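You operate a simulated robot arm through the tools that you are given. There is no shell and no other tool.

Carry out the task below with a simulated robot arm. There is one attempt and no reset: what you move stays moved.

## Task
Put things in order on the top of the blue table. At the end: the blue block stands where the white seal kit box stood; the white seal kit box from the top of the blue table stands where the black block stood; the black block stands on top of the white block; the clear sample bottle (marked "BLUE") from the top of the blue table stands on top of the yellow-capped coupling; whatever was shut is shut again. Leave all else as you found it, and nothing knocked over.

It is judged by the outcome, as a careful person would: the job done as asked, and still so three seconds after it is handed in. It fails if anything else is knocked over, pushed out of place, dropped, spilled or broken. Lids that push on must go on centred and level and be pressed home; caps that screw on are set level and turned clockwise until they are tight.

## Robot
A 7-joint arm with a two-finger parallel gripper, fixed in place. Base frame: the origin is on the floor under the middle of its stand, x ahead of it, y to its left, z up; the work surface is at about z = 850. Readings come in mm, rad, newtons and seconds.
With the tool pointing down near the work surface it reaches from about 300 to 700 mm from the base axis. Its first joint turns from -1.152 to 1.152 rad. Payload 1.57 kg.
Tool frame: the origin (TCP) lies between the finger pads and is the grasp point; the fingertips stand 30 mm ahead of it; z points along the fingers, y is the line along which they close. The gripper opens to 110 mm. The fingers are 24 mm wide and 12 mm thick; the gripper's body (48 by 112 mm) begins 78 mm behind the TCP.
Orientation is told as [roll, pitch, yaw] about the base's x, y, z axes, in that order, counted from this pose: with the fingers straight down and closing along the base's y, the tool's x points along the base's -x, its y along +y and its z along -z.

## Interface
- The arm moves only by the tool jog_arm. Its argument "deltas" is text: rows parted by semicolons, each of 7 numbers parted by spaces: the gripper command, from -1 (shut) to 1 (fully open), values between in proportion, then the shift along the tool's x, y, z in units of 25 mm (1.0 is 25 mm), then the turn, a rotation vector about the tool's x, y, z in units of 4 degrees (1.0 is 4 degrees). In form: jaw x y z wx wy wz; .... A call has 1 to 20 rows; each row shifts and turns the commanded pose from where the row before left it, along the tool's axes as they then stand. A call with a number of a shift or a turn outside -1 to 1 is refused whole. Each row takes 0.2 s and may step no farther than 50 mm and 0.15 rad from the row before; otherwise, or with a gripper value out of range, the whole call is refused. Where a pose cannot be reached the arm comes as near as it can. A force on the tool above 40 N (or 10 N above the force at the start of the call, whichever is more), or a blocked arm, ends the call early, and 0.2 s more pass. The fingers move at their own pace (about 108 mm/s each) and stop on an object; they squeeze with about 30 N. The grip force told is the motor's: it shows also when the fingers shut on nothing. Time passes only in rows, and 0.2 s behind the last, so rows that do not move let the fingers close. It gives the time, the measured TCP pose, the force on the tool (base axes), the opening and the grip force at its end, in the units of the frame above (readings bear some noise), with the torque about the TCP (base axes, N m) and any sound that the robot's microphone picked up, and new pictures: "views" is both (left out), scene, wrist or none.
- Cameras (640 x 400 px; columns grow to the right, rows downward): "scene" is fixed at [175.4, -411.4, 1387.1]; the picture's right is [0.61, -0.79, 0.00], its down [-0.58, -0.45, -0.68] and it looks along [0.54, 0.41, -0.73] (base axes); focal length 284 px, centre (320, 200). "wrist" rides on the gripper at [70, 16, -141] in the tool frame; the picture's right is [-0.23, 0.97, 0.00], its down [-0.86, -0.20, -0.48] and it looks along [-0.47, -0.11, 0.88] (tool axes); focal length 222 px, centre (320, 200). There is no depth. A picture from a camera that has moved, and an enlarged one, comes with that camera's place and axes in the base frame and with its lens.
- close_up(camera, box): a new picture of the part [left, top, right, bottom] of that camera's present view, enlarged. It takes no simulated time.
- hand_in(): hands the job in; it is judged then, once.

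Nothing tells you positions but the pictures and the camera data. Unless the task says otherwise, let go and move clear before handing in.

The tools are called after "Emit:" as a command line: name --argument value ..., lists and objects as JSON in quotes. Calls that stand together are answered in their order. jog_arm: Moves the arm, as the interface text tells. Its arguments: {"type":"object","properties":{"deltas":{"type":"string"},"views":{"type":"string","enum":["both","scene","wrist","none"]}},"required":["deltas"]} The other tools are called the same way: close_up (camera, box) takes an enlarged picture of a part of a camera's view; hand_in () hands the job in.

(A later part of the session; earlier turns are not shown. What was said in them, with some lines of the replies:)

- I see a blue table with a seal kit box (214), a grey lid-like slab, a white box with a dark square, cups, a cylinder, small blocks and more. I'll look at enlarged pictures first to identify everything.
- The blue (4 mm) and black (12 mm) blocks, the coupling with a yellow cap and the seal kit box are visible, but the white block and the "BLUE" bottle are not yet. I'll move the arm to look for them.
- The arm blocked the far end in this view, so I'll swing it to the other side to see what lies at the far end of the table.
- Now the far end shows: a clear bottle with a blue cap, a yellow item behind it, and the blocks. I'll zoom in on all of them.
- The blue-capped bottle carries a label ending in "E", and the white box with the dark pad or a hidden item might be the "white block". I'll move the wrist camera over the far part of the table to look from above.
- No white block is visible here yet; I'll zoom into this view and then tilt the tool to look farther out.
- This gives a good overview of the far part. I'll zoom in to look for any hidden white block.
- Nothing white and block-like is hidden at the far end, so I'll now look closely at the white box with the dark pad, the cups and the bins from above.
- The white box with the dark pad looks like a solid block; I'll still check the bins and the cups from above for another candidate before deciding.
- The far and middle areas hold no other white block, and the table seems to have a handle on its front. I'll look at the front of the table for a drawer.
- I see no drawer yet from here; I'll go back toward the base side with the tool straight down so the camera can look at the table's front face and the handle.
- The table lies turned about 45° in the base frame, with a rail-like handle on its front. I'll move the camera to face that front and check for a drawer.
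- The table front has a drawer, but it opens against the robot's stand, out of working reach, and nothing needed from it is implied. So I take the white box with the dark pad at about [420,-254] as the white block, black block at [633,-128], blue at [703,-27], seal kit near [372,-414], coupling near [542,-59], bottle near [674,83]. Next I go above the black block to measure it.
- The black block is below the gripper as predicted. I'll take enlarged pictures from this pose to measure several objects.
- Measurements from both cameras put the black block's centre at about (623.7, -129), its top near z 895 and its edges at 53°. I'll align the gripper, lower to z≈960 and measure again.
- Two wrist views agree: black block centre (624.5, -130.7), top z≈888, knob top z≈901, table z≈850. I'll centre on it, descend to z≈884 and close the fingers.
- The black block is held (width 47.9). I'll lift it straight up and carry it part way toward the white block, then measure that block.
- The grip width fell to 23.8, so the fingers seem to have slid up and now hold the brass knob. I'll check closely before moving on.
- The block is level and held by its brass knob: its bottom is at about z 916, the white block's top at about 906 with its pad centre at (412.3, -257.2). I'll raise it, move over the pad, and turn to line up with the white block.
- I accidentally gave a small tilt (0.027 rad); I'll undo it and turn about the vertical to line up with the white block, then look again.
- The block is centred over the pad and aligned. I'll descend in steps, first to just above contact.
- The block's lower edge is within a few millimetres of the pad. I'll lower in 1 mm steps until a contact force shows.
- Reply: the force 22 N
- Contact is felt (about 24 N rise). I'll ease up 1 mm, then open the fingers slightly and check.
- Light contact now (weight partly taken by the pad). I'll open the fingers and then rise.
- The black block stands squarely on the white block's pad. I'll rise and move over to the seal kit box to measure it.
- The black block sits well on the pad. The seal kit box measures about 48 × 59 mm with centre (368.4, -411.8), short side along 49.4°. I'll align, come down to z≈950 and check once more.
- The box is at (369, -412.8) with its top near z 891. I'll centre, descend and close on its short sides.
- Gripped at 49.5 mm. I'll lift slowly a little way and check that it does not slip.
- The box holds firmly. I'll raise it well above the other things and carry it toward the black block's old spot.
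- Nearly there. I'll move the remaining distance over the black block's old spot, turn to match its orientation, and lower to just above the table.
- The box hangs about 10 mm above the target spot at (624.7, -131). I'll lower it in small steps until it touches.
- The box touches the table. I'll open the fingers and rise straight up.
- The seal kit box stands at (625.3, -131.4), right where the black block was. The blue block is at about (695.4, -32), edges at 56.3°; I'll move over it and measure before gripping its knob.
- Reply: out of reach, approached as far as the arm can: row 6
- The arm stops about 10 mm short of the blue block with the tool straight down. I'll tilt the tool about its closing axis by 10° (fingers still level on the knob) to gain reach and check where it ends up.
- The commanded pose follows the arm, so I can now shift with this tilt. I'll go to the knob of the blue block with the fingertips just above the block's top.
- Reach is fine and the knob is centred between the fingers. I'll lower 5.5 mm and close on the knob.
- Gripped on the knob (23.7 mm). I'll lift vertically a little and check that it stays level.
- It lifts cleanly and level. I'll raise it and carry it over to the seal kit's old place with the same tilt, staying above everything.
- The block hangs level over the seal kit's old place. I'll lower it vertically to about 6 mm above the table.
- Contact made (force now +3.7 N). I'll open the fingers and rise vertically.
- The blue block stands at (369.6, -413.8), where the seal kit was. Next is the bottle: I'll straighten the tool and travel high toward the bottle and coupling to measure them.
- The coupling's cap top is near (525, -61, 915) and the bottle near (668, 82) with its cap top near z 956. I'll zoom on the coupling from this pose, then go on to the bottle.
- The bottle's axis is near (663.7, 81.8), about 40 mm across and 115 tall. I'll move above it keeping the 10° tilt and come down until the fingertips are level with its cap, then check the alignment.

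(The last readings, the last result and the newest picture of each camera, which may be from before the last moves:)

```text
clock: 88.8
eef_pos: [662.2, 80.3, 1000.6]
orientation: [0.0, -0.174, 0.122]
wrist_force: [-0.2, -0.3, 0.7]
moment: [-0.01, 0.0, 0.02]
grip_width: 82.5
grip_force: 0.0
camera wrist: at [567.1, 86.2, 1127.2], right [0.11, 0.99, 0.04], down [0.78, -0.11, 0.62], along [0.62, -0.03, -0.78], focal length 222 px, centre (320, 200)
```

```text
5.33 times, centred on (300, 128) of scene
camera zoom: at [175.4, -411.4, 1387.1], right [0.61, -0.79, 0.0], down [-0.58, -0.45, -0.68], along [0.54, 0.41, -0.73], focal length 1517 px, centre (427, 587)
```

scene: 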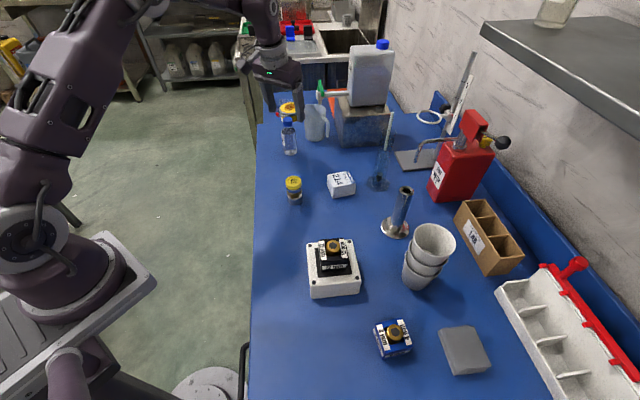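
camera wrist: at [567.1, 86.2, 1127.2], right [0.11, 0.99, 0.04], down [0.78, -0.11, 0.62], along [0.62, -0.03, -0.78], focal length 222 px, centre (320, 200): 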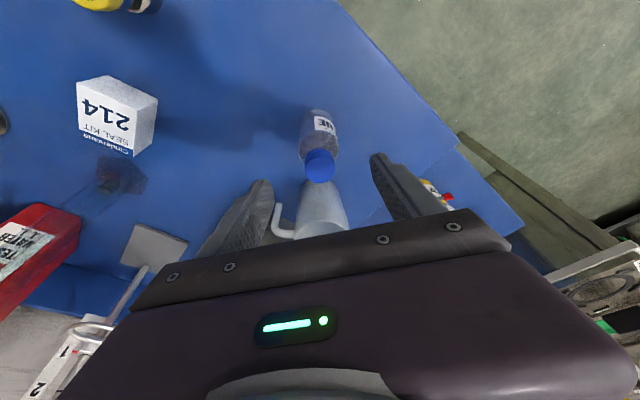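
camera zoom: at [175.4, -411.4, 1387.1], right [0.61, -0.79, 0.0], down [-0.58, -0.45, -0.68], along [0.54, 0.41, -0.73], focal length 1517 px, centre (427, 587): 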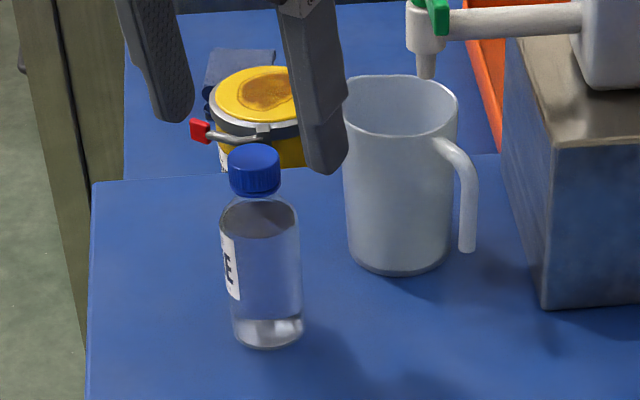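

The bottle is centred between the fingers. I'll descend to z≈900 and close gently on its body.

Emit:
jog_arm --deltas "0.5 0.087 0 0.492 0 0 0; 0.5 0.139 0 0.788 0 0 0; 0.5 0.139 0 0.788 0 0 0; 0.5 0.139 0 0.788 0 0 0; 0.5 0.122 0 0.69 0 0 0; 0.5 0.07 0 0.4 0 0 0; 0.5 0 0 0 0 0 0"

Emit:
close_up --camera "wrist" --box '[250, 90, 410, 220]'

Emit:
close_up --camera "scene" --box '[260, 90, 340, 165]'

```text
clock: 90.4
eef_pos: [661.3, 82.3, 900.5]
orientation: [0.001, -0.174, 0.121]
wrist_force: [0.2, -0.3, -0.1]
moment: [-0.04, 0.01, 0.01]
grip_width: 82.3
grip_force: 0.1
camera wrist: at [566.7, 86.2, 1027.4], right [0.11, 0.99, 0.04], down [0.78, -0.11, 0.62], along [0.62, -0.03, -0.78], focal length 222 px, centre (320, 200)
```

scene: 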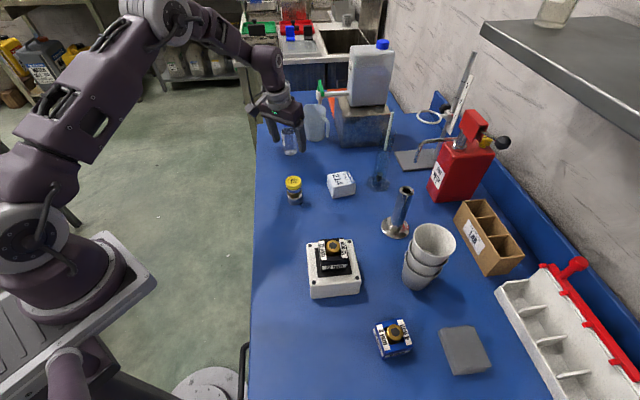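
wrist: 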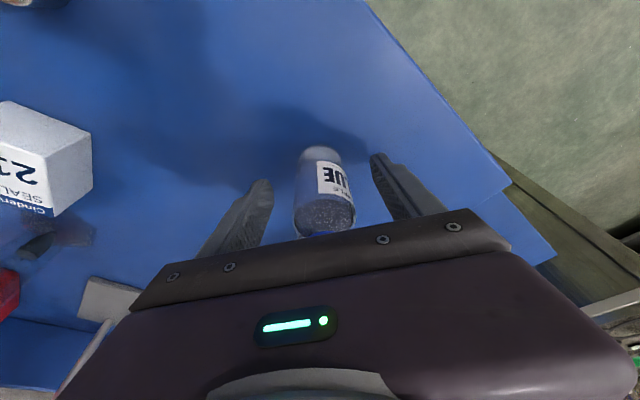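

```text
3.08 times, centred on (330, 155) of wrist
camera zoom: at [566.7, 86.2, 1027.4], right [0.11, 0.99, 0.04], down [0.78, -0.11, 0.62], along [0.62, -0.03, -0.78], focal length 684 px, centre (289, 338)
```

zoom: 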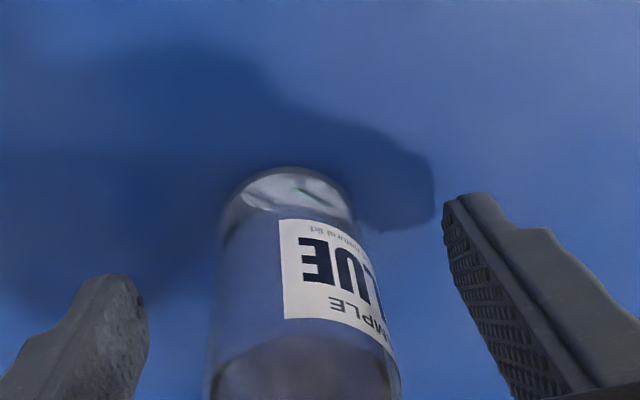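

```text
5.33 times, centred on (300, 128) of scene
camera zoom: at [175.4, -411.4, 1387.1], right [0.61, -0.79, 0.0], down [-0.58, -0.45, -0.68], along [0.54, 0.41, -0.73], focal length 1517 px, centre (427, 587)
```

zoom: 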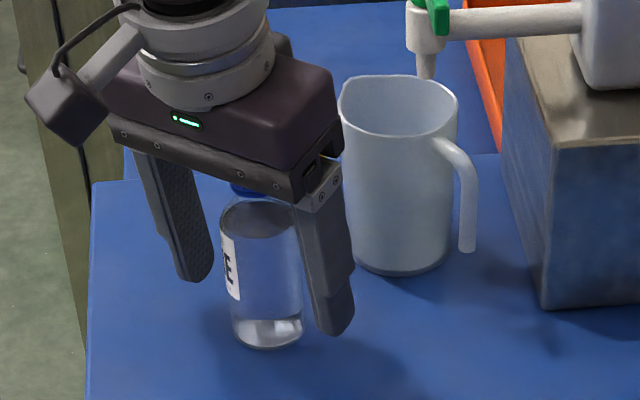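

Emit:
jog_arm --deltas "0.1 0 0 0 0 0 0; -0.15 0 0 0 0 0 0; -0.25 0 0 0 0 0 0; -0.4 0 0 0 0 0 0; -1 0 0 0 0 0 0; -1 0 0 0 0 0 0; -1 0 0 0 0 0 0"

Emit:
close_up --camera "scene" --box '[260, 90, 340, 165]'

Emit:
close_up --camera "wrist" --box '[250, 110, 410, 240]'

```text
clock: 92.0
eef_pos: [662.5, 81.0, 901.7]
orientation: [0.001, -0.175, 0.121]
wrist_force: [0.5, 0.4, 0.7]
moment: [0.02, -0.02, -0.01]
grip_width: 41.0
grip_force: 29.6
camera wrist: at [566.7, 86.2, 1027.6], right [0.11, 0.99, 0.04], down [0.78, -0.11, 0.62], along [0.62, -0.03, -0.78], focal length 222 px, centre (320, 200)
```

scene: 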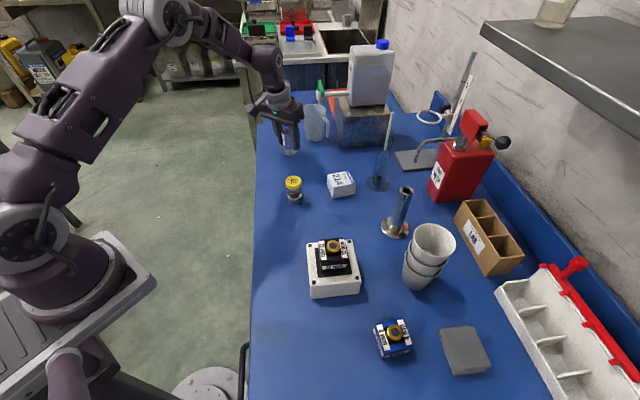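
wrist: 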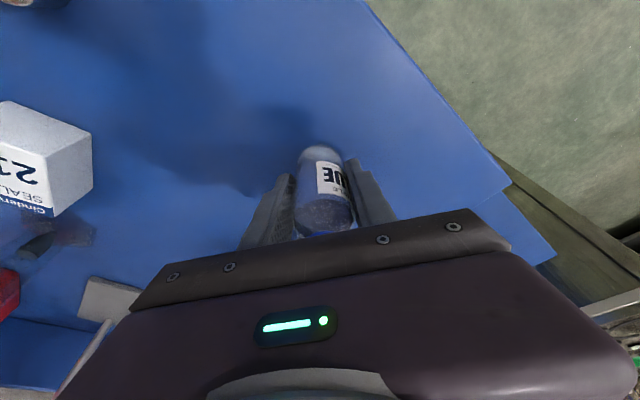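

```text
5.33 times, centred on (300, 128) of scene
camera zoom: at [175.4, -411.3, 1387.1], right [0.61, -0.79, 0.0], down [-0.58, -0.45, -0.68], along [0.54, 0.41, -0.73], focal length 1517 px, centre (427, 587)
```

zoom: 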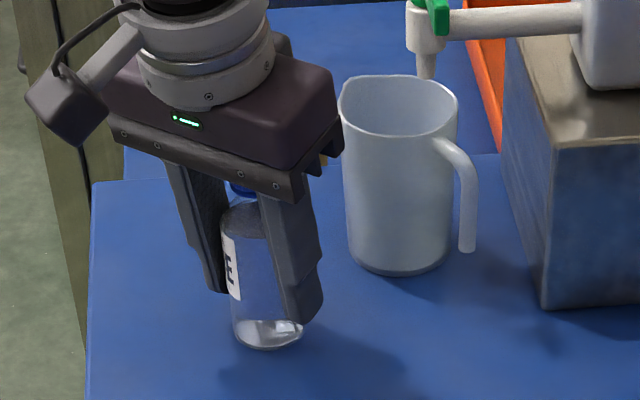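

```text
3.08 times, centred on (330, 175) of wrist
camera zoom: at [566.7, 86.2, 1027.6], right [0.11, 0.99, 0.04], down [0.78, -0.11, 0.62], along [0.62, -0.03, -0.78], focal length 684 px, centre (289, 277)
```

zoom: 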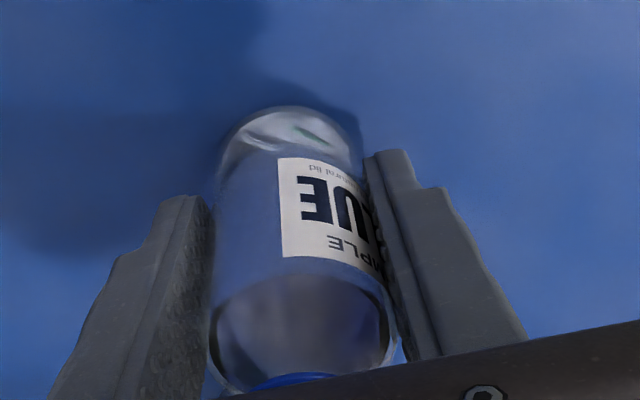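

The bottle is gripped (41 mm). I'll lift slowly and check for slip.

Emit:
jog_arm --deltas "-1 -0.014 0 -0.079 0 0 0; -1 -0.028 0 -0.158 0 0 0; -1 -0.035 0 -0.197 0 0 0; -1 -0.052 0 -0.295 0 0 0; -1 0 0 0 0 0 0; -1 0 0 0 0 0 0"

Emit:
close_up --camera "scene" --box '[260, 90, 340, 165]'

Emit:
close_up --camera "wrist" --box '[250, 110, 410, 240]'

```text
clock: 93.4
eef_pos: [663.6, 80.4, 920.5]
orientation: [0.0, -0.174, 0.122]
wrist_force: [0.8, -0.5, -1.6]
moment: [-0.01, 0.05, 0.02]
grip_width: 41.1
grip_force: 29.9
camera wrist: at [567.1, 86.4, 1046.0], right [0.11, 0.99, 0.04], down [0.78, -0.11, 0.62], along [0.62, -0.03, -0.78], focal length 222 px, centre (320, 200)
```

scene: 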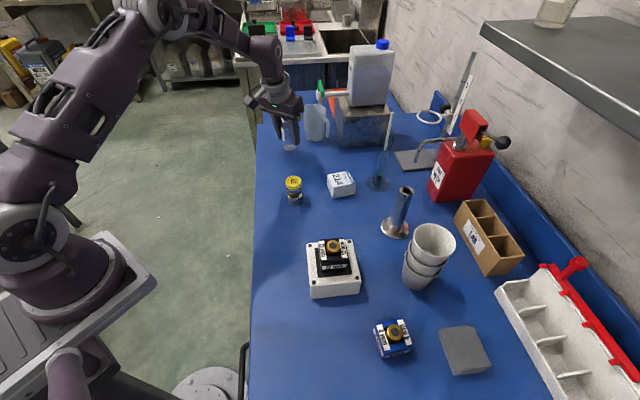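
wrist: 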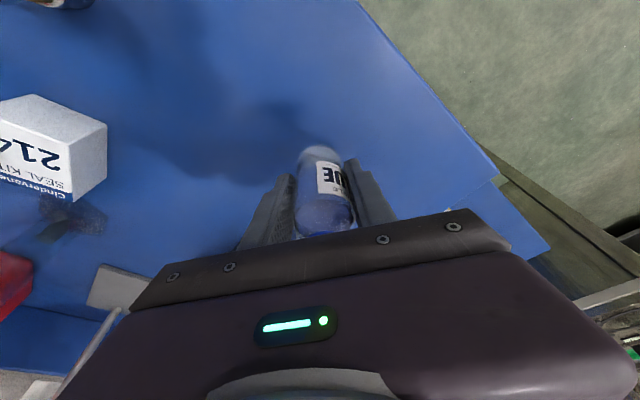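

```text
5.33 times, centred on (300, 128) of scene
camera zoom: at [175.5, -411.4, 1387.1], right [0.61, -0.79, 0.0], down [-0.58, -0.45, -0.68], along [0.54, 0.41, -0.73], focal length 1517 px, centre (427, 587)
```

zoom: 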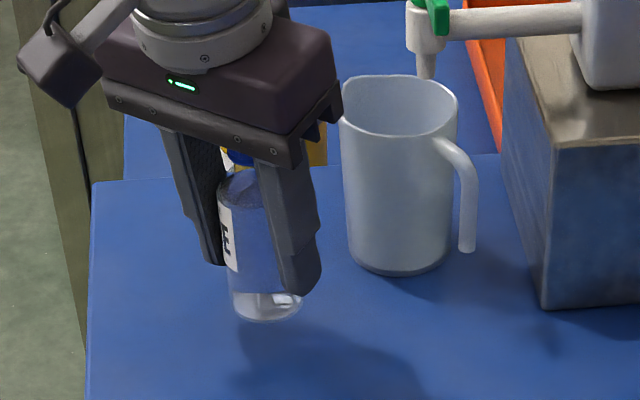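

```text
3.08 times, centred on (330, 175) of wrist
camera zoom: at [567.1, 86.4, 1046.0], right [0.11, 0.99, 0.04], down [0.78, -0.11, 0.62], along [0.62, -0.03, -0.78], focal length 684 px, centre (289, 277)
```

zoom: 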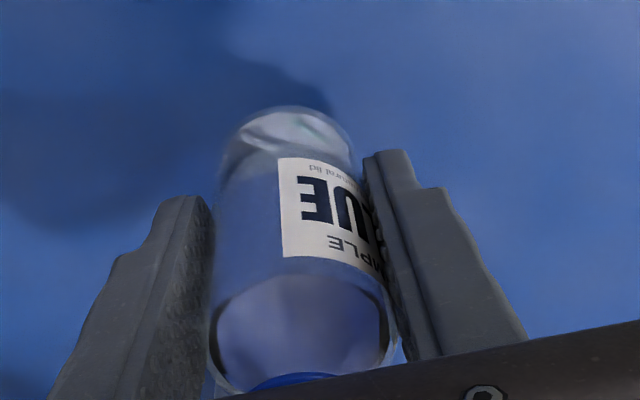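

The bottle is held upright with no slip. I'll raise it and carry it to a point above the coupling.

Emit:
jog_arm --deltas "-1 -0.087 0 -0.492 0 0 0; -1 -0.139 0 -0.788 0 0 0; -1 -0.156 0 -0.887 0 0 0; -1 -0.139 0 -0.788 0 0 0; -1 -0.035 0 -0.197 0 0 0; -1 0.3 -0.25 -0.05 0 0 0; -1 0.6 -0.48 -0.106 0 0 0; -1 0.7 -0.56 -0.123 0 0 0; -1 0.8 -0.65 -0.14 0 0 0; -1 0.8 -0.65 -0.14 0 0 0; -1 0.8 -0.65 -0.14 0 0 0; -1 0.7 -0.56 -0.123 0 0 0; -1 0.6 -0.48 -0.106 0 0 0; -1 0.5 -0.4 -0.09 0 0 0; -1 0.31 -0.25 -0.058 0 0 0; -1 0 0 0 0 0 0"

Emit:
close_up --camera "scene" --box '[255, 130, 335, 215]'

Emit:
close_up --camera "wrist" --box '[250, 110, 410, 240]'

```text
clock: 96.8
eef_pos: [524.1, -60.1, 999.5]
orientation: [-0.001, -0.174, 0.122]
wrist_force: [-0.4, 0.0, -2.0]
moment: [0.0, 0.01, 0.02]
grip_width: 41.0
grip_force: 29.4
camera wrist: at [428.3, -54.4, 1125.5], right [0.11, 0.99, 0.04], down [0.78, -0.11, 0.62], along [0.62, -0.03, -0.78], focal length 222 px, centre (320, 200)
```

scene: 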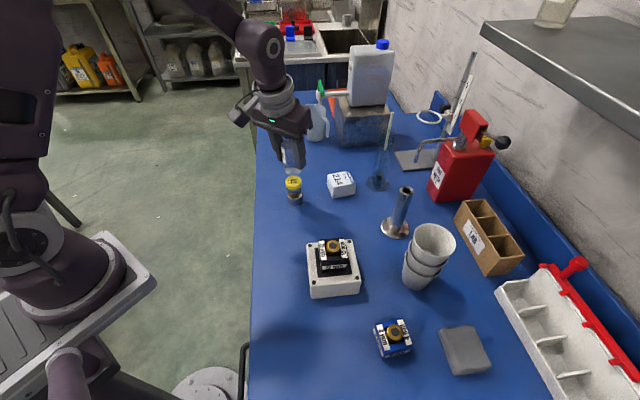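
wrist: 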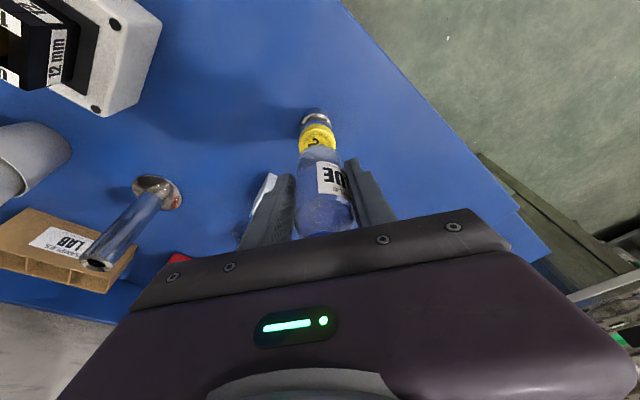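

```text
4.71 times, centred on (295, 172) of scene
camera zoom: at [175.4, -411.4, 1387.1], right [0.61, -0.79, 0.0], down [-0.58, -0.45, -0.68], along [0.54, 0.41, -0.73], focal length 1339 px, centre (438, 329)
```

zoom: 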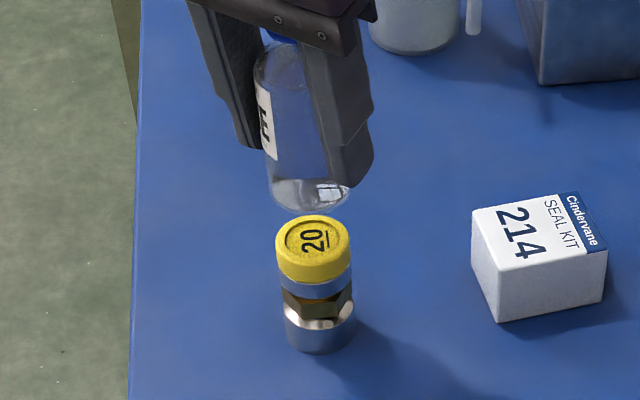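

```text
3.08 times, centred on (330, 175) of wrist
camera zoom: at [428.3, -54.4, 1125.5], right [0.11, 0.99, 0.04], down [0.78, -0.11, 0.62], along [0.62, -0.03, -0.78], focal length 684 px, centre (289, 277)
```

zoom: 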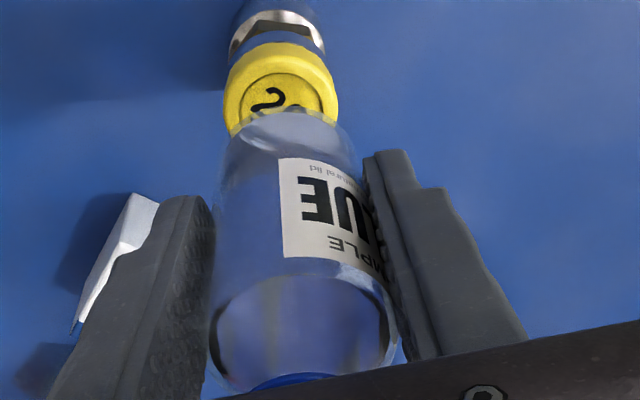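

The bottle hangs about 28 mm above the coupling's cap. I'll zoom in to check the fore-aft and sideways alignment before lowering.

Emit:
close_up --camera "wrist" --box '[290, 105, 350, 155]'

Emit:
close_up --camera "scene" --box '[273, 155, 318, 210]'

```text
8.00 times, centred on (320, 130) of wrist
camera zoom: at [428.3, -54.4, 1125.5], right [0.11, 0.99, 0.04], down [0.78, -0.11, 0.62], along [0.62, -0.03, -0.78], focal length 1777 px, centre (320, 760)
```

zoom: 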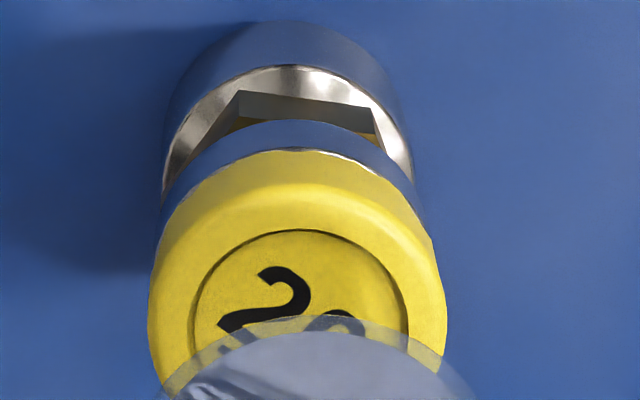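

```text
7.27 times, centred on (296, 182) of scene
camera zoom: at [175.4, -411.4, 1387.1], right [0.61, -0.79, 0.0], down [-0.58, -0.45, -0.68], along [0.54, 0.41, -0.73], focal length 2069 px, centre (498, 327)
```

zoom: 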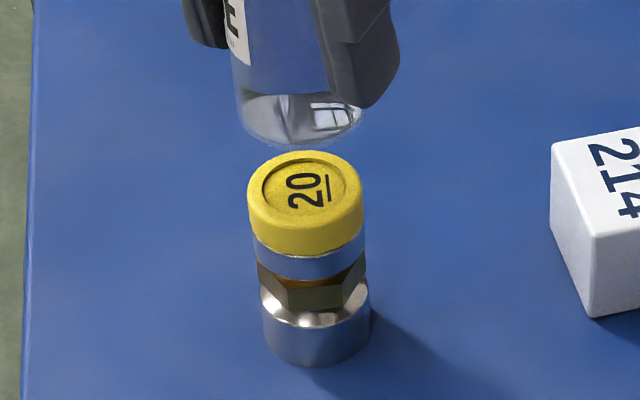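

Sideways alignment looks good to about a millimetre. I'll lower it to a few millimetres above the cap and compare again where parallax is small.

Emit:
jog_arm --deltas "-1 0.043 0 0.246 0 0 0; -1 0.061 0 0.345 0 0 0; -1 0.043 0 0.246 0 0 0; -1 0.017 0 0.098 0 0 0; -1 0 0 0 0 0 0; -1 0 0 0 0 0 0" --views "none"

Emit:
close_up --camera "wrist" --box '[290, 105, 350, 155]'

Emit:
close_up --camera "scene" --box '[273, 155, 318, 210]'

```text
clock: 98.2
eef_pos: [523.7, -58.6, 975.6]
orientation: [0.0, -0.175, 0.12]
wrist_force: [0.7, -0.2, -0.4]
moment: [0.03, 0.07, -0.01]
grip_width: 40.6
grip_force: 29.7
```

```text
8.00 times, centred on (320, 130) of wrist
camera zoom: at [428.5, -54.6, 1101.9], right [0.11, 0.99, 0.04], down [0.78, -0.11, 0.62], along [0.62, -0.03, -0.78], focal length 1777 px, centre (320, 760)
```

zoom: 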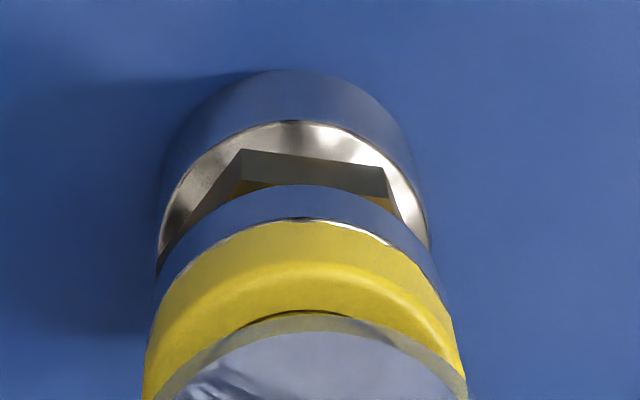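

```text
7.27 times, centred on (296, 182) of scene
camera zoom: at [175.5, -411.4, 1387.1], right [0.61, -0.79, 0.0], down [-0.58, -0.45, -0.68], along [0.54, 0.41, -0.73], focal length 2069 px, centre (498, 327)
```

zoom: 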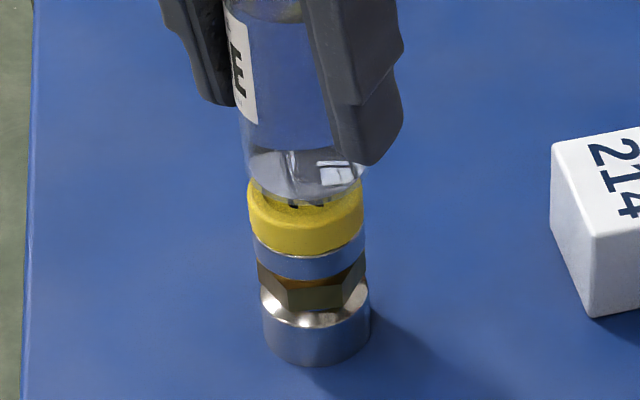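

Both views agree the bottle lines up with the cap, with roughly 8–10 mm left to go. I'll lower in small steps and watch the force.

Emit:
jog_arm --deltas "-1 0.021 0 0.118 0 0 0; -1 0.014 0 0.079 0 0 0; -1 0.007 0 0.039 0 0 0; -1 0 0 0 0 0 0; -1 0 0 0 0 0 0" --views "none"

Emit:
close_up --camera "wrist" --box '[290, 105, 350, 155]'

Emit:
close_up --camera "scene" --box '[273, 155, 318, 210]'

```text
clock: 99.4
eef_pos: [524.3, -59.6, 969.0]
orientation: [0.0, -0.174, 0.122]
wrist_force: [0.0, -0.2, -1.0]
moment: [0.01, 0.03, 0.02]
grip_width: 41.1
grip_force: 30.2
```

```text
8.00 times, centred on (320, 130) of wrist
camera zoom: at [428.2, -54.4, 1095.9], right [0.11, 0.99, 0.04], down [0.78, -0.11, 0.62], along [0.62, -0.03, -0.78], focal length 1777 px, centre (320, 760)
```

zoom: 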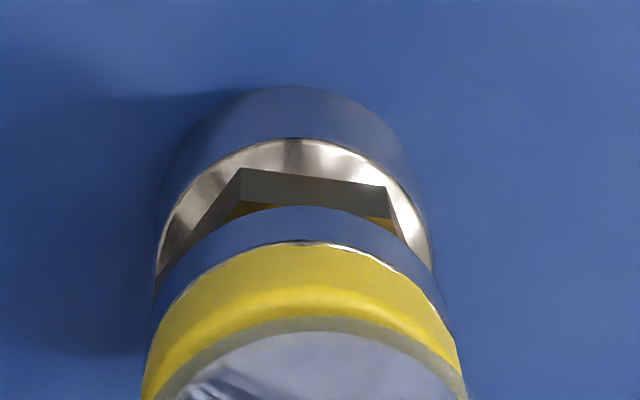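

```text
7.27 times, centred on (296, 182) of scene
camera zoom: at [175.5, -411.4, 1387.1], right [0.61, -0.79, 0.0], down [-0.58, -0.45, -0.68], along [0.54, 0.41, -0.73], focal length 2069 px, centre (498, 327)
```

zoom: 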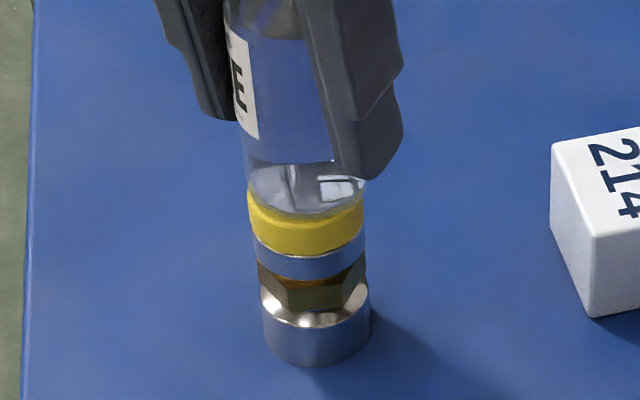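

Close to contact and well lined up; I'll make a 1.5 mm correction and lower in sub-millimetre steps.

Emit:
jog_arm --deltas "-1 0.051 -0.03 -0.009 0 0 0; -1 0.007 0 0.039 0 0 0; -1 0.005 0 0.03 0 0 0; -1 0 0 0 0 0 0; -1 0 0 0 0 0 0" --views "none"

Emit:
close_up --camera "wrist" --box '[290, 105, 350, 155]'

```text
clock: 100.6
eef_pos: [522.6, -59.9, 968.8]
orientation: [-0.001, -0.178, 0.121]
wrist_force: [-1.4, 1.9, 29.3]
moment: [0.11, -0.06, 0.03]
grip_width: 41.1
grip_force: 29.9
```

```text
8.00 times, centred on (320, 130) of wrist
camera zoom: at [426.9, -55.2, 1094.6], right [0.1, 0.99, 0.04], down [0.78, -0.11, 0.62], along [0.62, -0.03, -0.78], focal length 1777 px, centre (320, 760)
```

zoom: 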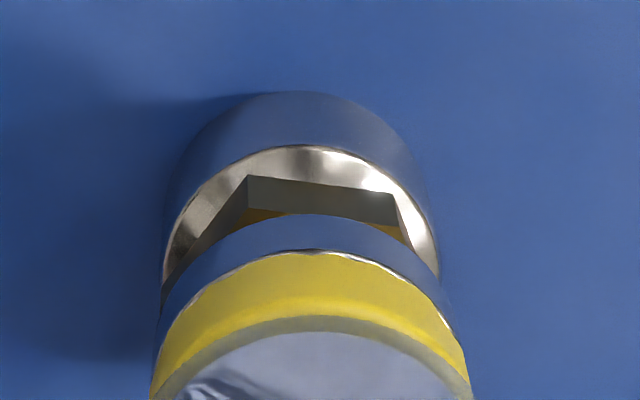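

Contact: the force rose to 29 N, so the bottle is on the cap. I'll check the scene view, ease off slightly to relieve the force.

Emit:
close_up --camera "scene" --box '[273, 155, 318, 210]'

Emit:
jog_arm --deltas "-1 -0.004 0 -0.024 0 0 0; -1 0 0 0 0 0 0" --views "none"

```text
7.27 times, centred on (296, 182) of scene
camera zoom: at [174.9, -411.3, 1387.2], right [0.61, -0.79, 0.0], down [-0.58, -0.45, -0.68], along [0.54, 0.41, -0.73], focal length 2069 px, centre (498, 327)
```

zoom: 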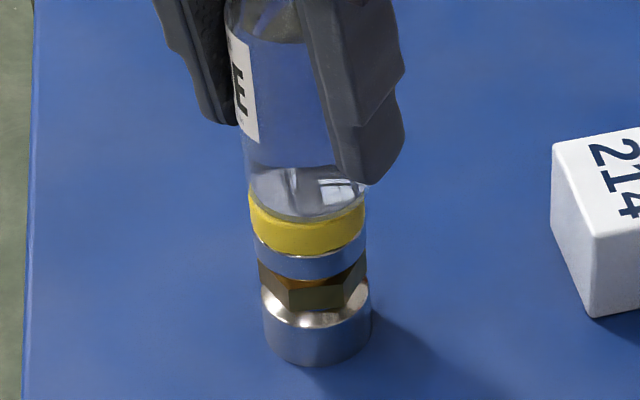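

```text
clock: 101.2
eef_pos: [522.5, -61.6, 967.1]
orientation: [-0.001, -0.176, 0.119]
wrist_force: [5.3, -1.6, 21.5]
moment: [-0.06, -0.46, 0.03]
grip_width: 41.1
grip_force: 30.0
```

Emit:
jog_arm --deltas "-1 -0.004 0 -0.024 0 0 0; -1 0 0 0 0 0 0" --views "none"

```text
clock: 101.8
eef_pos: [522.1, -59.7, 967.8]
orientation: [0.0, -0.172, 0.121]
wrist_force: [4.5, 0.5, 11.4]
moment: [0.05, -0.48, 0.01]
grip_width: 41.1
grip_force: 30.2
```

Emit:
jog_arm --deltas "-1 -0.003 0 -0.016 0 0 0; -1 0 0 0 0 0 0" --views "none"

```text
clock: 102.4
eef_pos: [521.2, -60.8, 968.3]
orientation: [0.001, -0.17, 0.121]
wrist_force: [-1.0, 0.3, 0.4]
moment: [-0.02, -0.05, 0.02]
grip_width: 40.8
grip_force: 30.2
```

Emit:
close_up --camera "scene" --box '[262, 110, 332, 215]'

Emit:
close_up --camera "wrist" --box '[280, 105, 370, 245]'

```text
3.81 times, centred on (297, 162) of scene
camera zoom: at [175.4, -411.4, 1387.1], right [0.61, -0.79, 0.0], down [-0.58, -0.45, -0.68], along [0.54, 0.41, -0.73], focal length 1084 px, centre (408, 343)
```

zoom: 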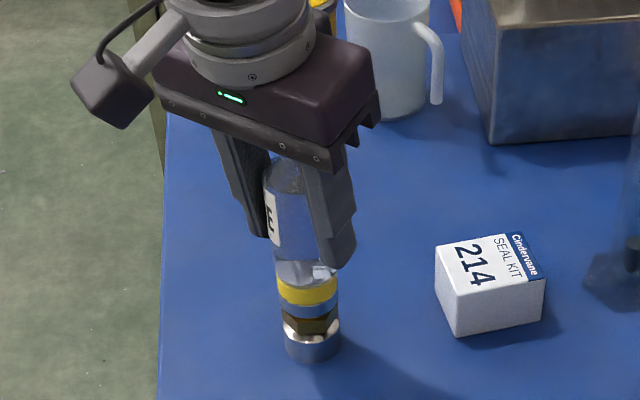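

```text
2.86 times, centred on (325, 175) of wrist
camera zoom: at [426.4, -55.3, 1095.4], right [0.11, 0.99, 0.04], down [0.78, -0.11, 0.62], along [0.62, -0.03, -0.79], focal length 635 px, centre (306, 271)
```

zoom: 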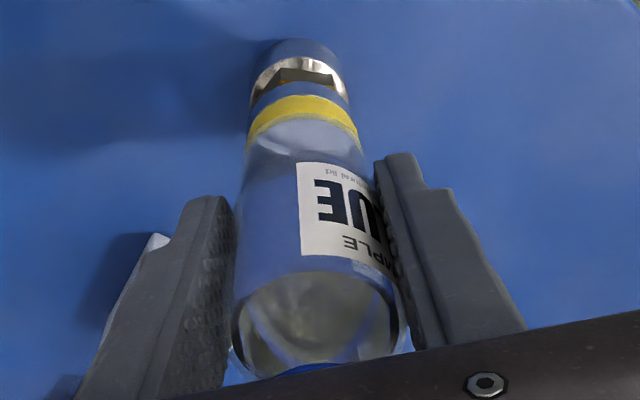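

The bottle sits on the cap but about 2 mm off toward the far side. I'll lift it 2 mm, shift it by that amount, and set it down again.

Emit:
jog_arm --deltas "-1 -0.014 0 -0.079 0 0 0; -1 0.067 -0.032 -0.012 0 0 0; -1 0.009 0 0.05 0 0 0; -1 0 0 0 0 0 0; -1 0 0 0 0 0 0" --views "none"

Emit:
close_up --camera "wrist" --box '[290, 105, 350, 155]'

Emit:
close_up --camera "scene" --box '[273, 155, 318, 210]'

```text
clock: 103.6
eef_pos: [520.5, -62.4, 969.4]
orientation: [0.0, -0.175, 0.122]
wrist_force: [0.3, 0.3, -2.0]
moment: [0.02, 0.05, -0.02]
grip_width: 40.9
grip_force: 30.3
```

```text
8.00 times, centred on (320, 130) of wrist
camera zoom: at [425.4, -56.4, 1096.6], right [0.11, 0.99, 0.04], down [0.78, -0.11, 0.62], along [0.62, -0.03, -0.78], focal length 1777 px, centre (320, 760)
```

zoom: 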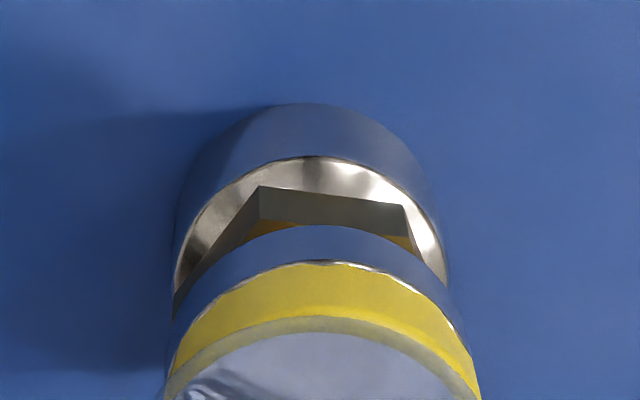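

```text
7.27 times, centred on (296, 182) of scene
camera zoom: at [175.5, -411.4, 1387.1], right [0.61, -0.79, 0.0], down [-0.58, -0.45, -0.68], along [0.54, 0.41, -0.73], focal length 2069 px, centre (498, 327)
```

zoom: 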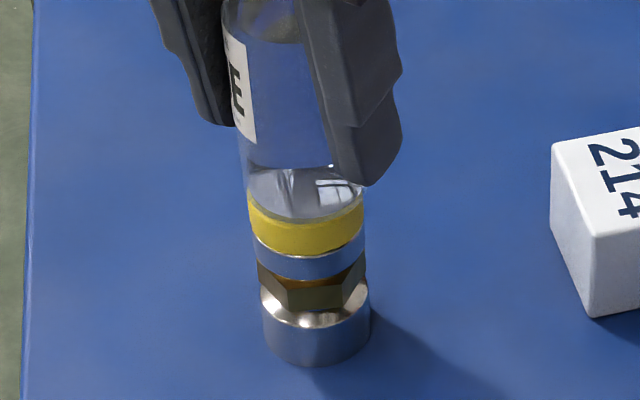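

Now it lines up well fore-aft and sideways. I'll set it down in fine steps.

Emit:
jog_arm --deltas "-1 0.004 0 0.02 0 0 0; -1 0.003 0 0.016 0 0 0; -1 0 0 0 0 0 0" --views "none"

```text
clock: 104.4
eef_pos: [521.5, -62.4, 969.9]
orientation: [0.001, -0.174, 0.12]
wrist_force: [-1.1, 0.8, -0.6]
moment: [0.0, -0.01, 0.0]
grip_width: 40.8
grip_force: 30.1
```

Emit:
jog_arm --deltas "-1 0.002 0 0.012 0 0 0; -1 0 0 0 0 0 0" --views "none"

```text
clock: 105.0
eef_pos: [520.3, -61.4, 967.5]
orientation: [0.0, -0.174, 0.119]
wrist_force: [-0.9, 0.8, -1.2]
moment: [-0.01, 0.02, 0.0]
grip_width: 41.1
grip_force: 30.3
```

Emit:
jog_arm --deltas "-1 0.002 0 0.014 0 0 0; -1 0 0 0 0 0 0" --views "none"

```text
clock: 105.6
eef_pos: [520.7, -61.6, 967.5]
orientation: [0.0, -0.174, 0.12]
wrist_force: [-0.2, 0.2, 2.3]
moment: [0.01, -0.05, 0.01]
grip_width: 40.9
grip_force: 30.5
```

Light contact again (+2.3 N). I'll open the fingers in stages.

Emit:
jog_arm --deltas "-0.22 0 0 0 0 0 0; -0.15 0 0 0 0 0 0; 0 0 0 0 0 0 0; 0.3 0 0 0 0 0 0; 0.4 0 0 0 0 0 0"

Emit:
close_up --camera "scene" --box '[262, 110, 332, 215]'

Emit:
close_up --camera "wrist" --box '[280, 105, 370, 245]'

```text
clock: 106.8
eef_pos: [519.9, -61.2, 969.0]
orientation: [-0.001, -0.174, 0.122]
wrist_force: [-0.7, -0.2, -0.3]
moment: [-0.03, 0.0, -0.02]
grip_width: 77.0
grip_force: 0.1
camera wrist: at [425.0, -56.1, 1094.9], right [0.11, 0.99, 0.04], down [0.78, -0.11, 0.62], along [0.62, -0.03, -0.78], focal length 222 px, centre (320, 200)
```

scene: 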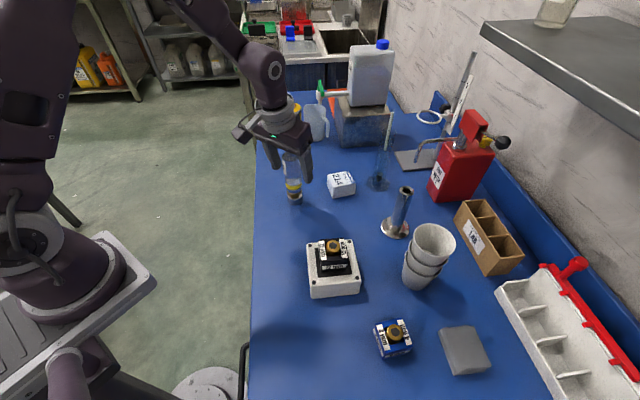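
wrist: 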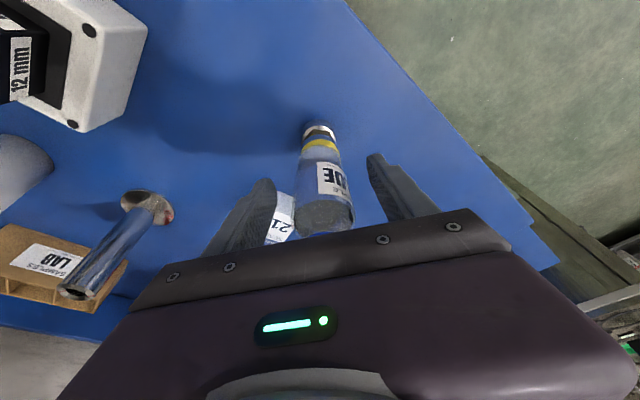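

```text
3.81 times, centred on (297, 162) of scene
camera zoom: at [175.4, -411.4, 1387.1], right [0.61, -0.79, 0.0], down [-0.58, -0.45, -0.68], along [0.54, 0.41, -0.73], focal length 1084 px, centre (408, 343)
```

zoom: 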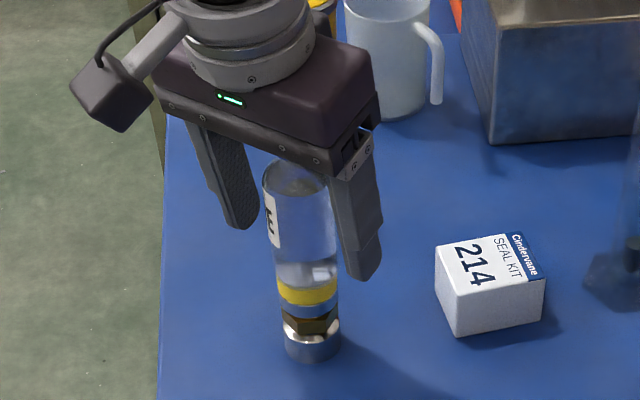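

```text
2.86 times, centred on (325, 175) of wrist
camera zoom: at [425.0, -56.1, 1094.9], right [0.11, 0.99, 0.04], down [0.78, -0.11, 0.62], along [0.62, -0.03, -0.78], focal length 635 px, centre (306, 271)
```

zoom: 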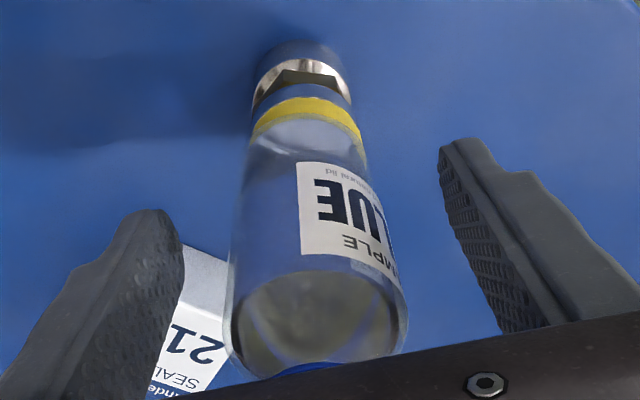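

The bottle stands upright on the yellow cap. I'll withdraw straight up, then back away and inspect everything.

Emit:
jog_arm --deltas "0.4 -0.035 0 -0.197 0 0 0; 0.4 -0.087 0 -0.492 0 0 0; 0.4 -0.139 0 -0.788 0 0 0; 0.4 -0.174 0 -0.985 0 0 0; 0.4 -0.174 0 -0.985 0 0 0; 0.4 -0.174 0 -0.985 0 0 0; 0.4 -0.174 0 -0.985 0 0 0; 0.4 -0.174 0 -0.985 0 0 0; 0.4 0 0 0 0 0 0"

Emit:
close_up --camera "scene" --box '[262, 110, 332, 215]'

Emit:
close_up --camera "wrist" --box '[250, 80, 410, 220]'

```text
clock: 108.8
eef_pos: [520.8, -61.9, 1130.2]
orientation: [0.0, -0.175, 0.122]
wrist_force: [0.6, -0.9, -0.1]
moment: [-0.02, 0.01, -0.01]
grip_width: 76.9
grip_force: 0.0
camera wrist: at [425.3, -56.7, 1256.9], right [0.11, 0.99, 0.04], down [0.78, -0.11, 0.62], along [0.62, -0.03, -0.78], focal length 222 px, centre (320, 200)
```

scene: 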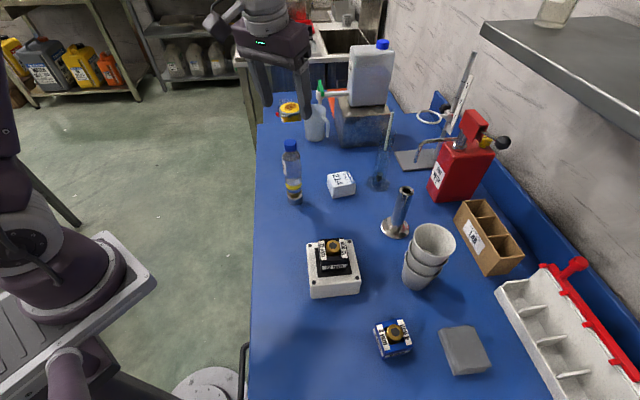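
wrist: 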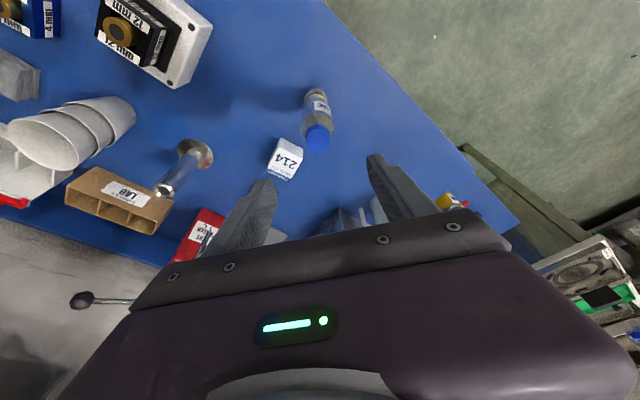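

```text
3.81 times, centred on (297, 162) of scene
camera zoom: at [175.4, -411.4, 1387.1], right [0.61, -0.79, 0.0], down [-0.58, -0.45, -0.68], along [0.54, 0.41, -0.73], focal length 1084 px, centre (408, 343)
```

zoom: 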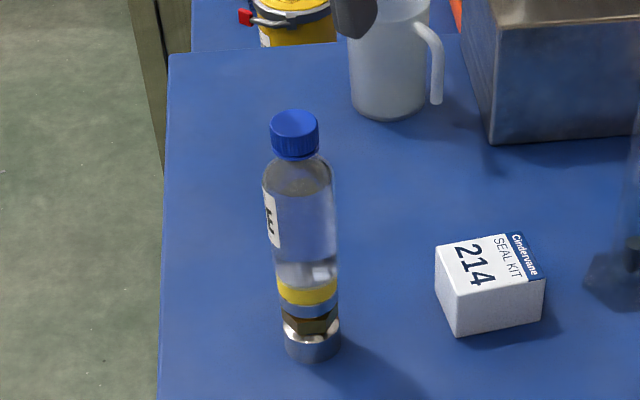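

```text
2.86 times, centred on (330, 150) of wrist
camera zoom: at [425.3, -56.7, 1256.9], right [0.11, 0.99, 0.04], down [0.78, -0.11, 0.62], along [0.62, -0.03, -0.78], focal length 635 px, centre (291, 343)
```

zoom: 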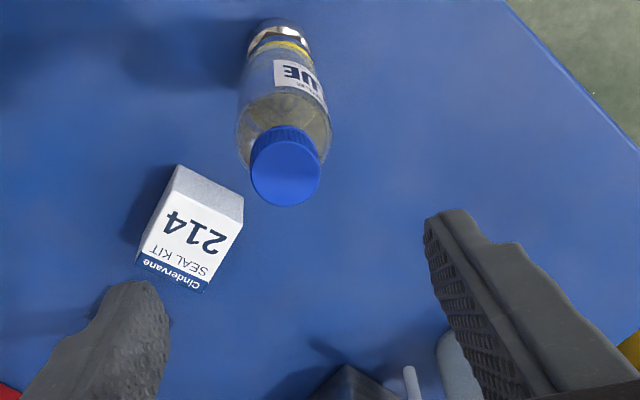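

All four moves are done and things look upright. I'll back the arm away to near its starting pose and do a last check of the whole table.

Emit:
jog_arm --deltas "0.4 0 0 -0.2 0 0.83 0; 0.4 0 0 -0.2 0 0.83 0; 0.4 0 0 -0.2 0 0.84 0; 0.4 0.892 -0.42 -0.1 0 0 0; 0.4 0.892 -0.42 -0.1 0 0 0; 0.4 0.892 -0.42 -0.1 0 0 0; 0.4 0.892 -0.42 -0.1 0 0 0; 0.4 0.892 -0.42 -0.1 0 0 0; 0.4 0.892 -0.42 -0.1 0 0 0; 0.4 0.892 -0.42 -0.1 0 0 0; 0.4 0.892 -0.42 -0.1 0 0 0; 1 0.892 -0.42 -0.1 0 0 0; 1 0 0 0 0 0 0; 1 0 0 0 0 0 0"

Emit:
close_up --camera "scene" --box '[260, 110, 420, 220]'

Emit:
close_up --camera "scene" --box '[290, 220, 510, 390]'

Emit:
close_up --camera "wrist" --box '[100, 60, 440, 260]'

```text
clock: 111.8
eef_pos: [330.7, -180.4, 1168.4]
orientation: [0.0, 0.0, 0.122]
wrist_force: [0.4, 0.8, -0.1]
moment: [0.01, -0.04, -0.02]
grip_width: 110.1
grip_force: 0.0
camera wrist: at [258.9, -171.3, 1309.3], right [0.11, 0.99, 0.0], down [0.87, -0.1, 0.48], along [0.48, -0.05, -0.88], focal length 222 px, centre (320, 200)
```

scene: 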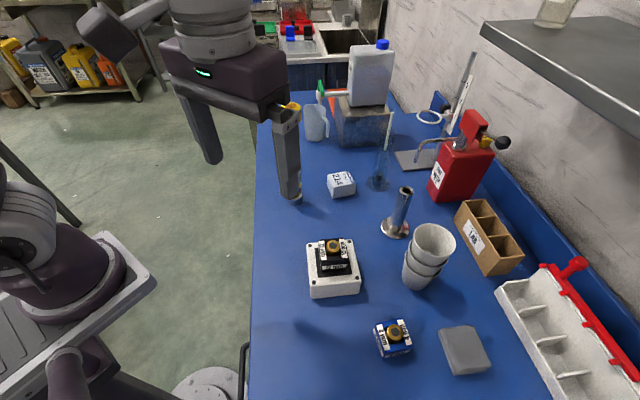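
wrist: 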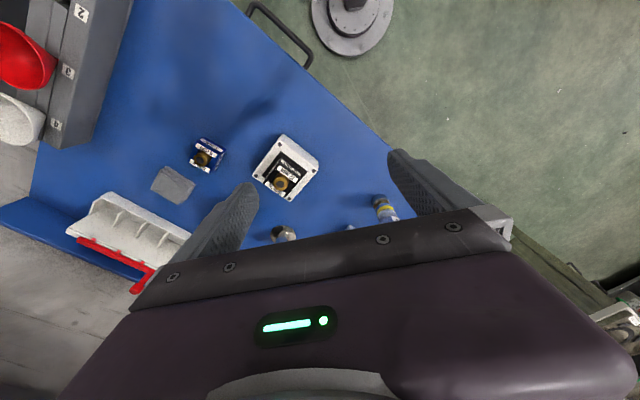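

```text
3.64 times, centred on (340, 165) of scene
camera zoom: at [175.4, -411.4, 1387.1], right [0.61, -0.79, 0.0], down [-0.58, -0.45, -0.68], along [0.54, 0.41, -0.73], focal length 1034 px, centre (247, 327)
```

zoom: 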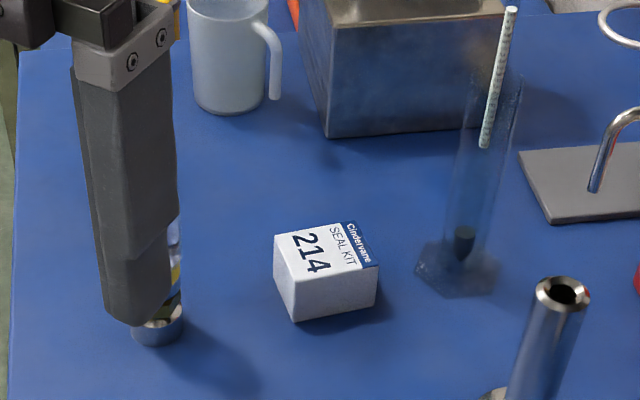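

```text
2.35 times, centred on (400, 305) of scene
camera zoom: at [175.4, -411.4, 1387.1], right [0.61, -0.79, 0.0], down [-0.58, -0.45, -0.68], along [0.54, 0.41, -0.73], focal length 669 px, centre (132, -47)
```

zoom: 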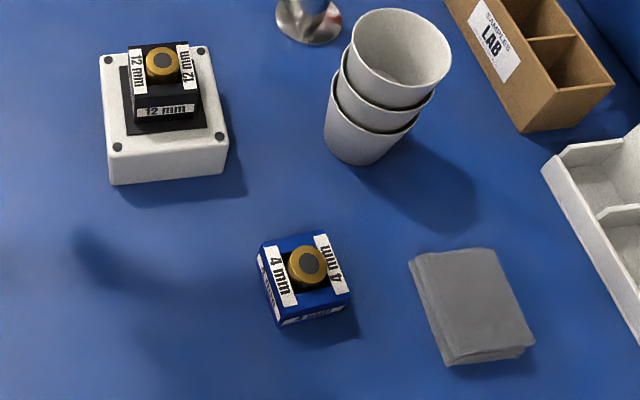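

```text
1.88 times, centred on (270, 160) of wrist
camera zoom: at [258.9, -171.3, 1309.3], right [0.11, 0.99, 0.0], down [0.87, -0.1, 0.48], along [0.48, -0.05, -0.88], focal length 418 px, centre (414, 275)
```

zoom: 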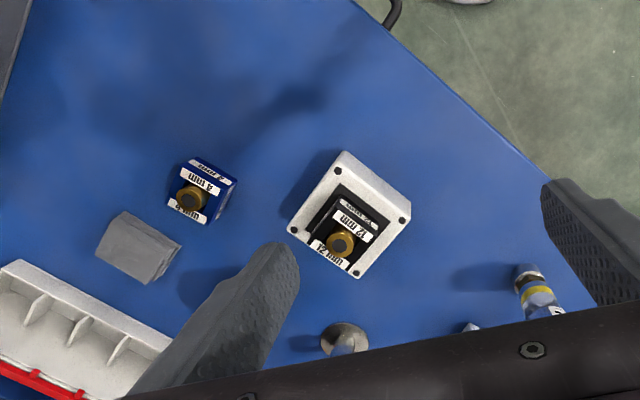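

Everything looks right: the black block is on the white block, the seal kit box is where the black block was, and the blue block is where the seal kit was. The bottle stands on the coupling, nothing was opened, and the arm is clear. I'm handing in the job.

Emit:
hand_in

```text
The job is handed in.
```

I've handed the job in with all four moves done and nothing knocked over. The last camera check showed everything upright; the bottle was partly hidden by a finger in that view, but it stood clear and upright just before.

| Item | Where it is now |
|---|---|
| Black block | On top of the white block, centred on its dark pad and lined up with its edges |
| White seal kit box | Where the black block stood, within about 1 mm by my measurements |
| Blue block | Where the seal kit box stood, within about 1 mm |
| Clear sample bottle ("BLUE") | Upright on the yellow cap of the coupling |

- **White block:** no white "mm" block was visible on the table, so I took the white box with the dark pad to be it. I didn't open the drawer to check for another one: it opens toward the robot's stand, and I judged it out of working reach.
- **Black block slipped:** while I was lifting it by its sides, the block slid in the grip and the fingers caught its brass knob. It stayed level and wasn't dropped. I picked up the blue block by its knob for that reason.
- **Shut things:** I opened nothing, so nothing needed closing again.
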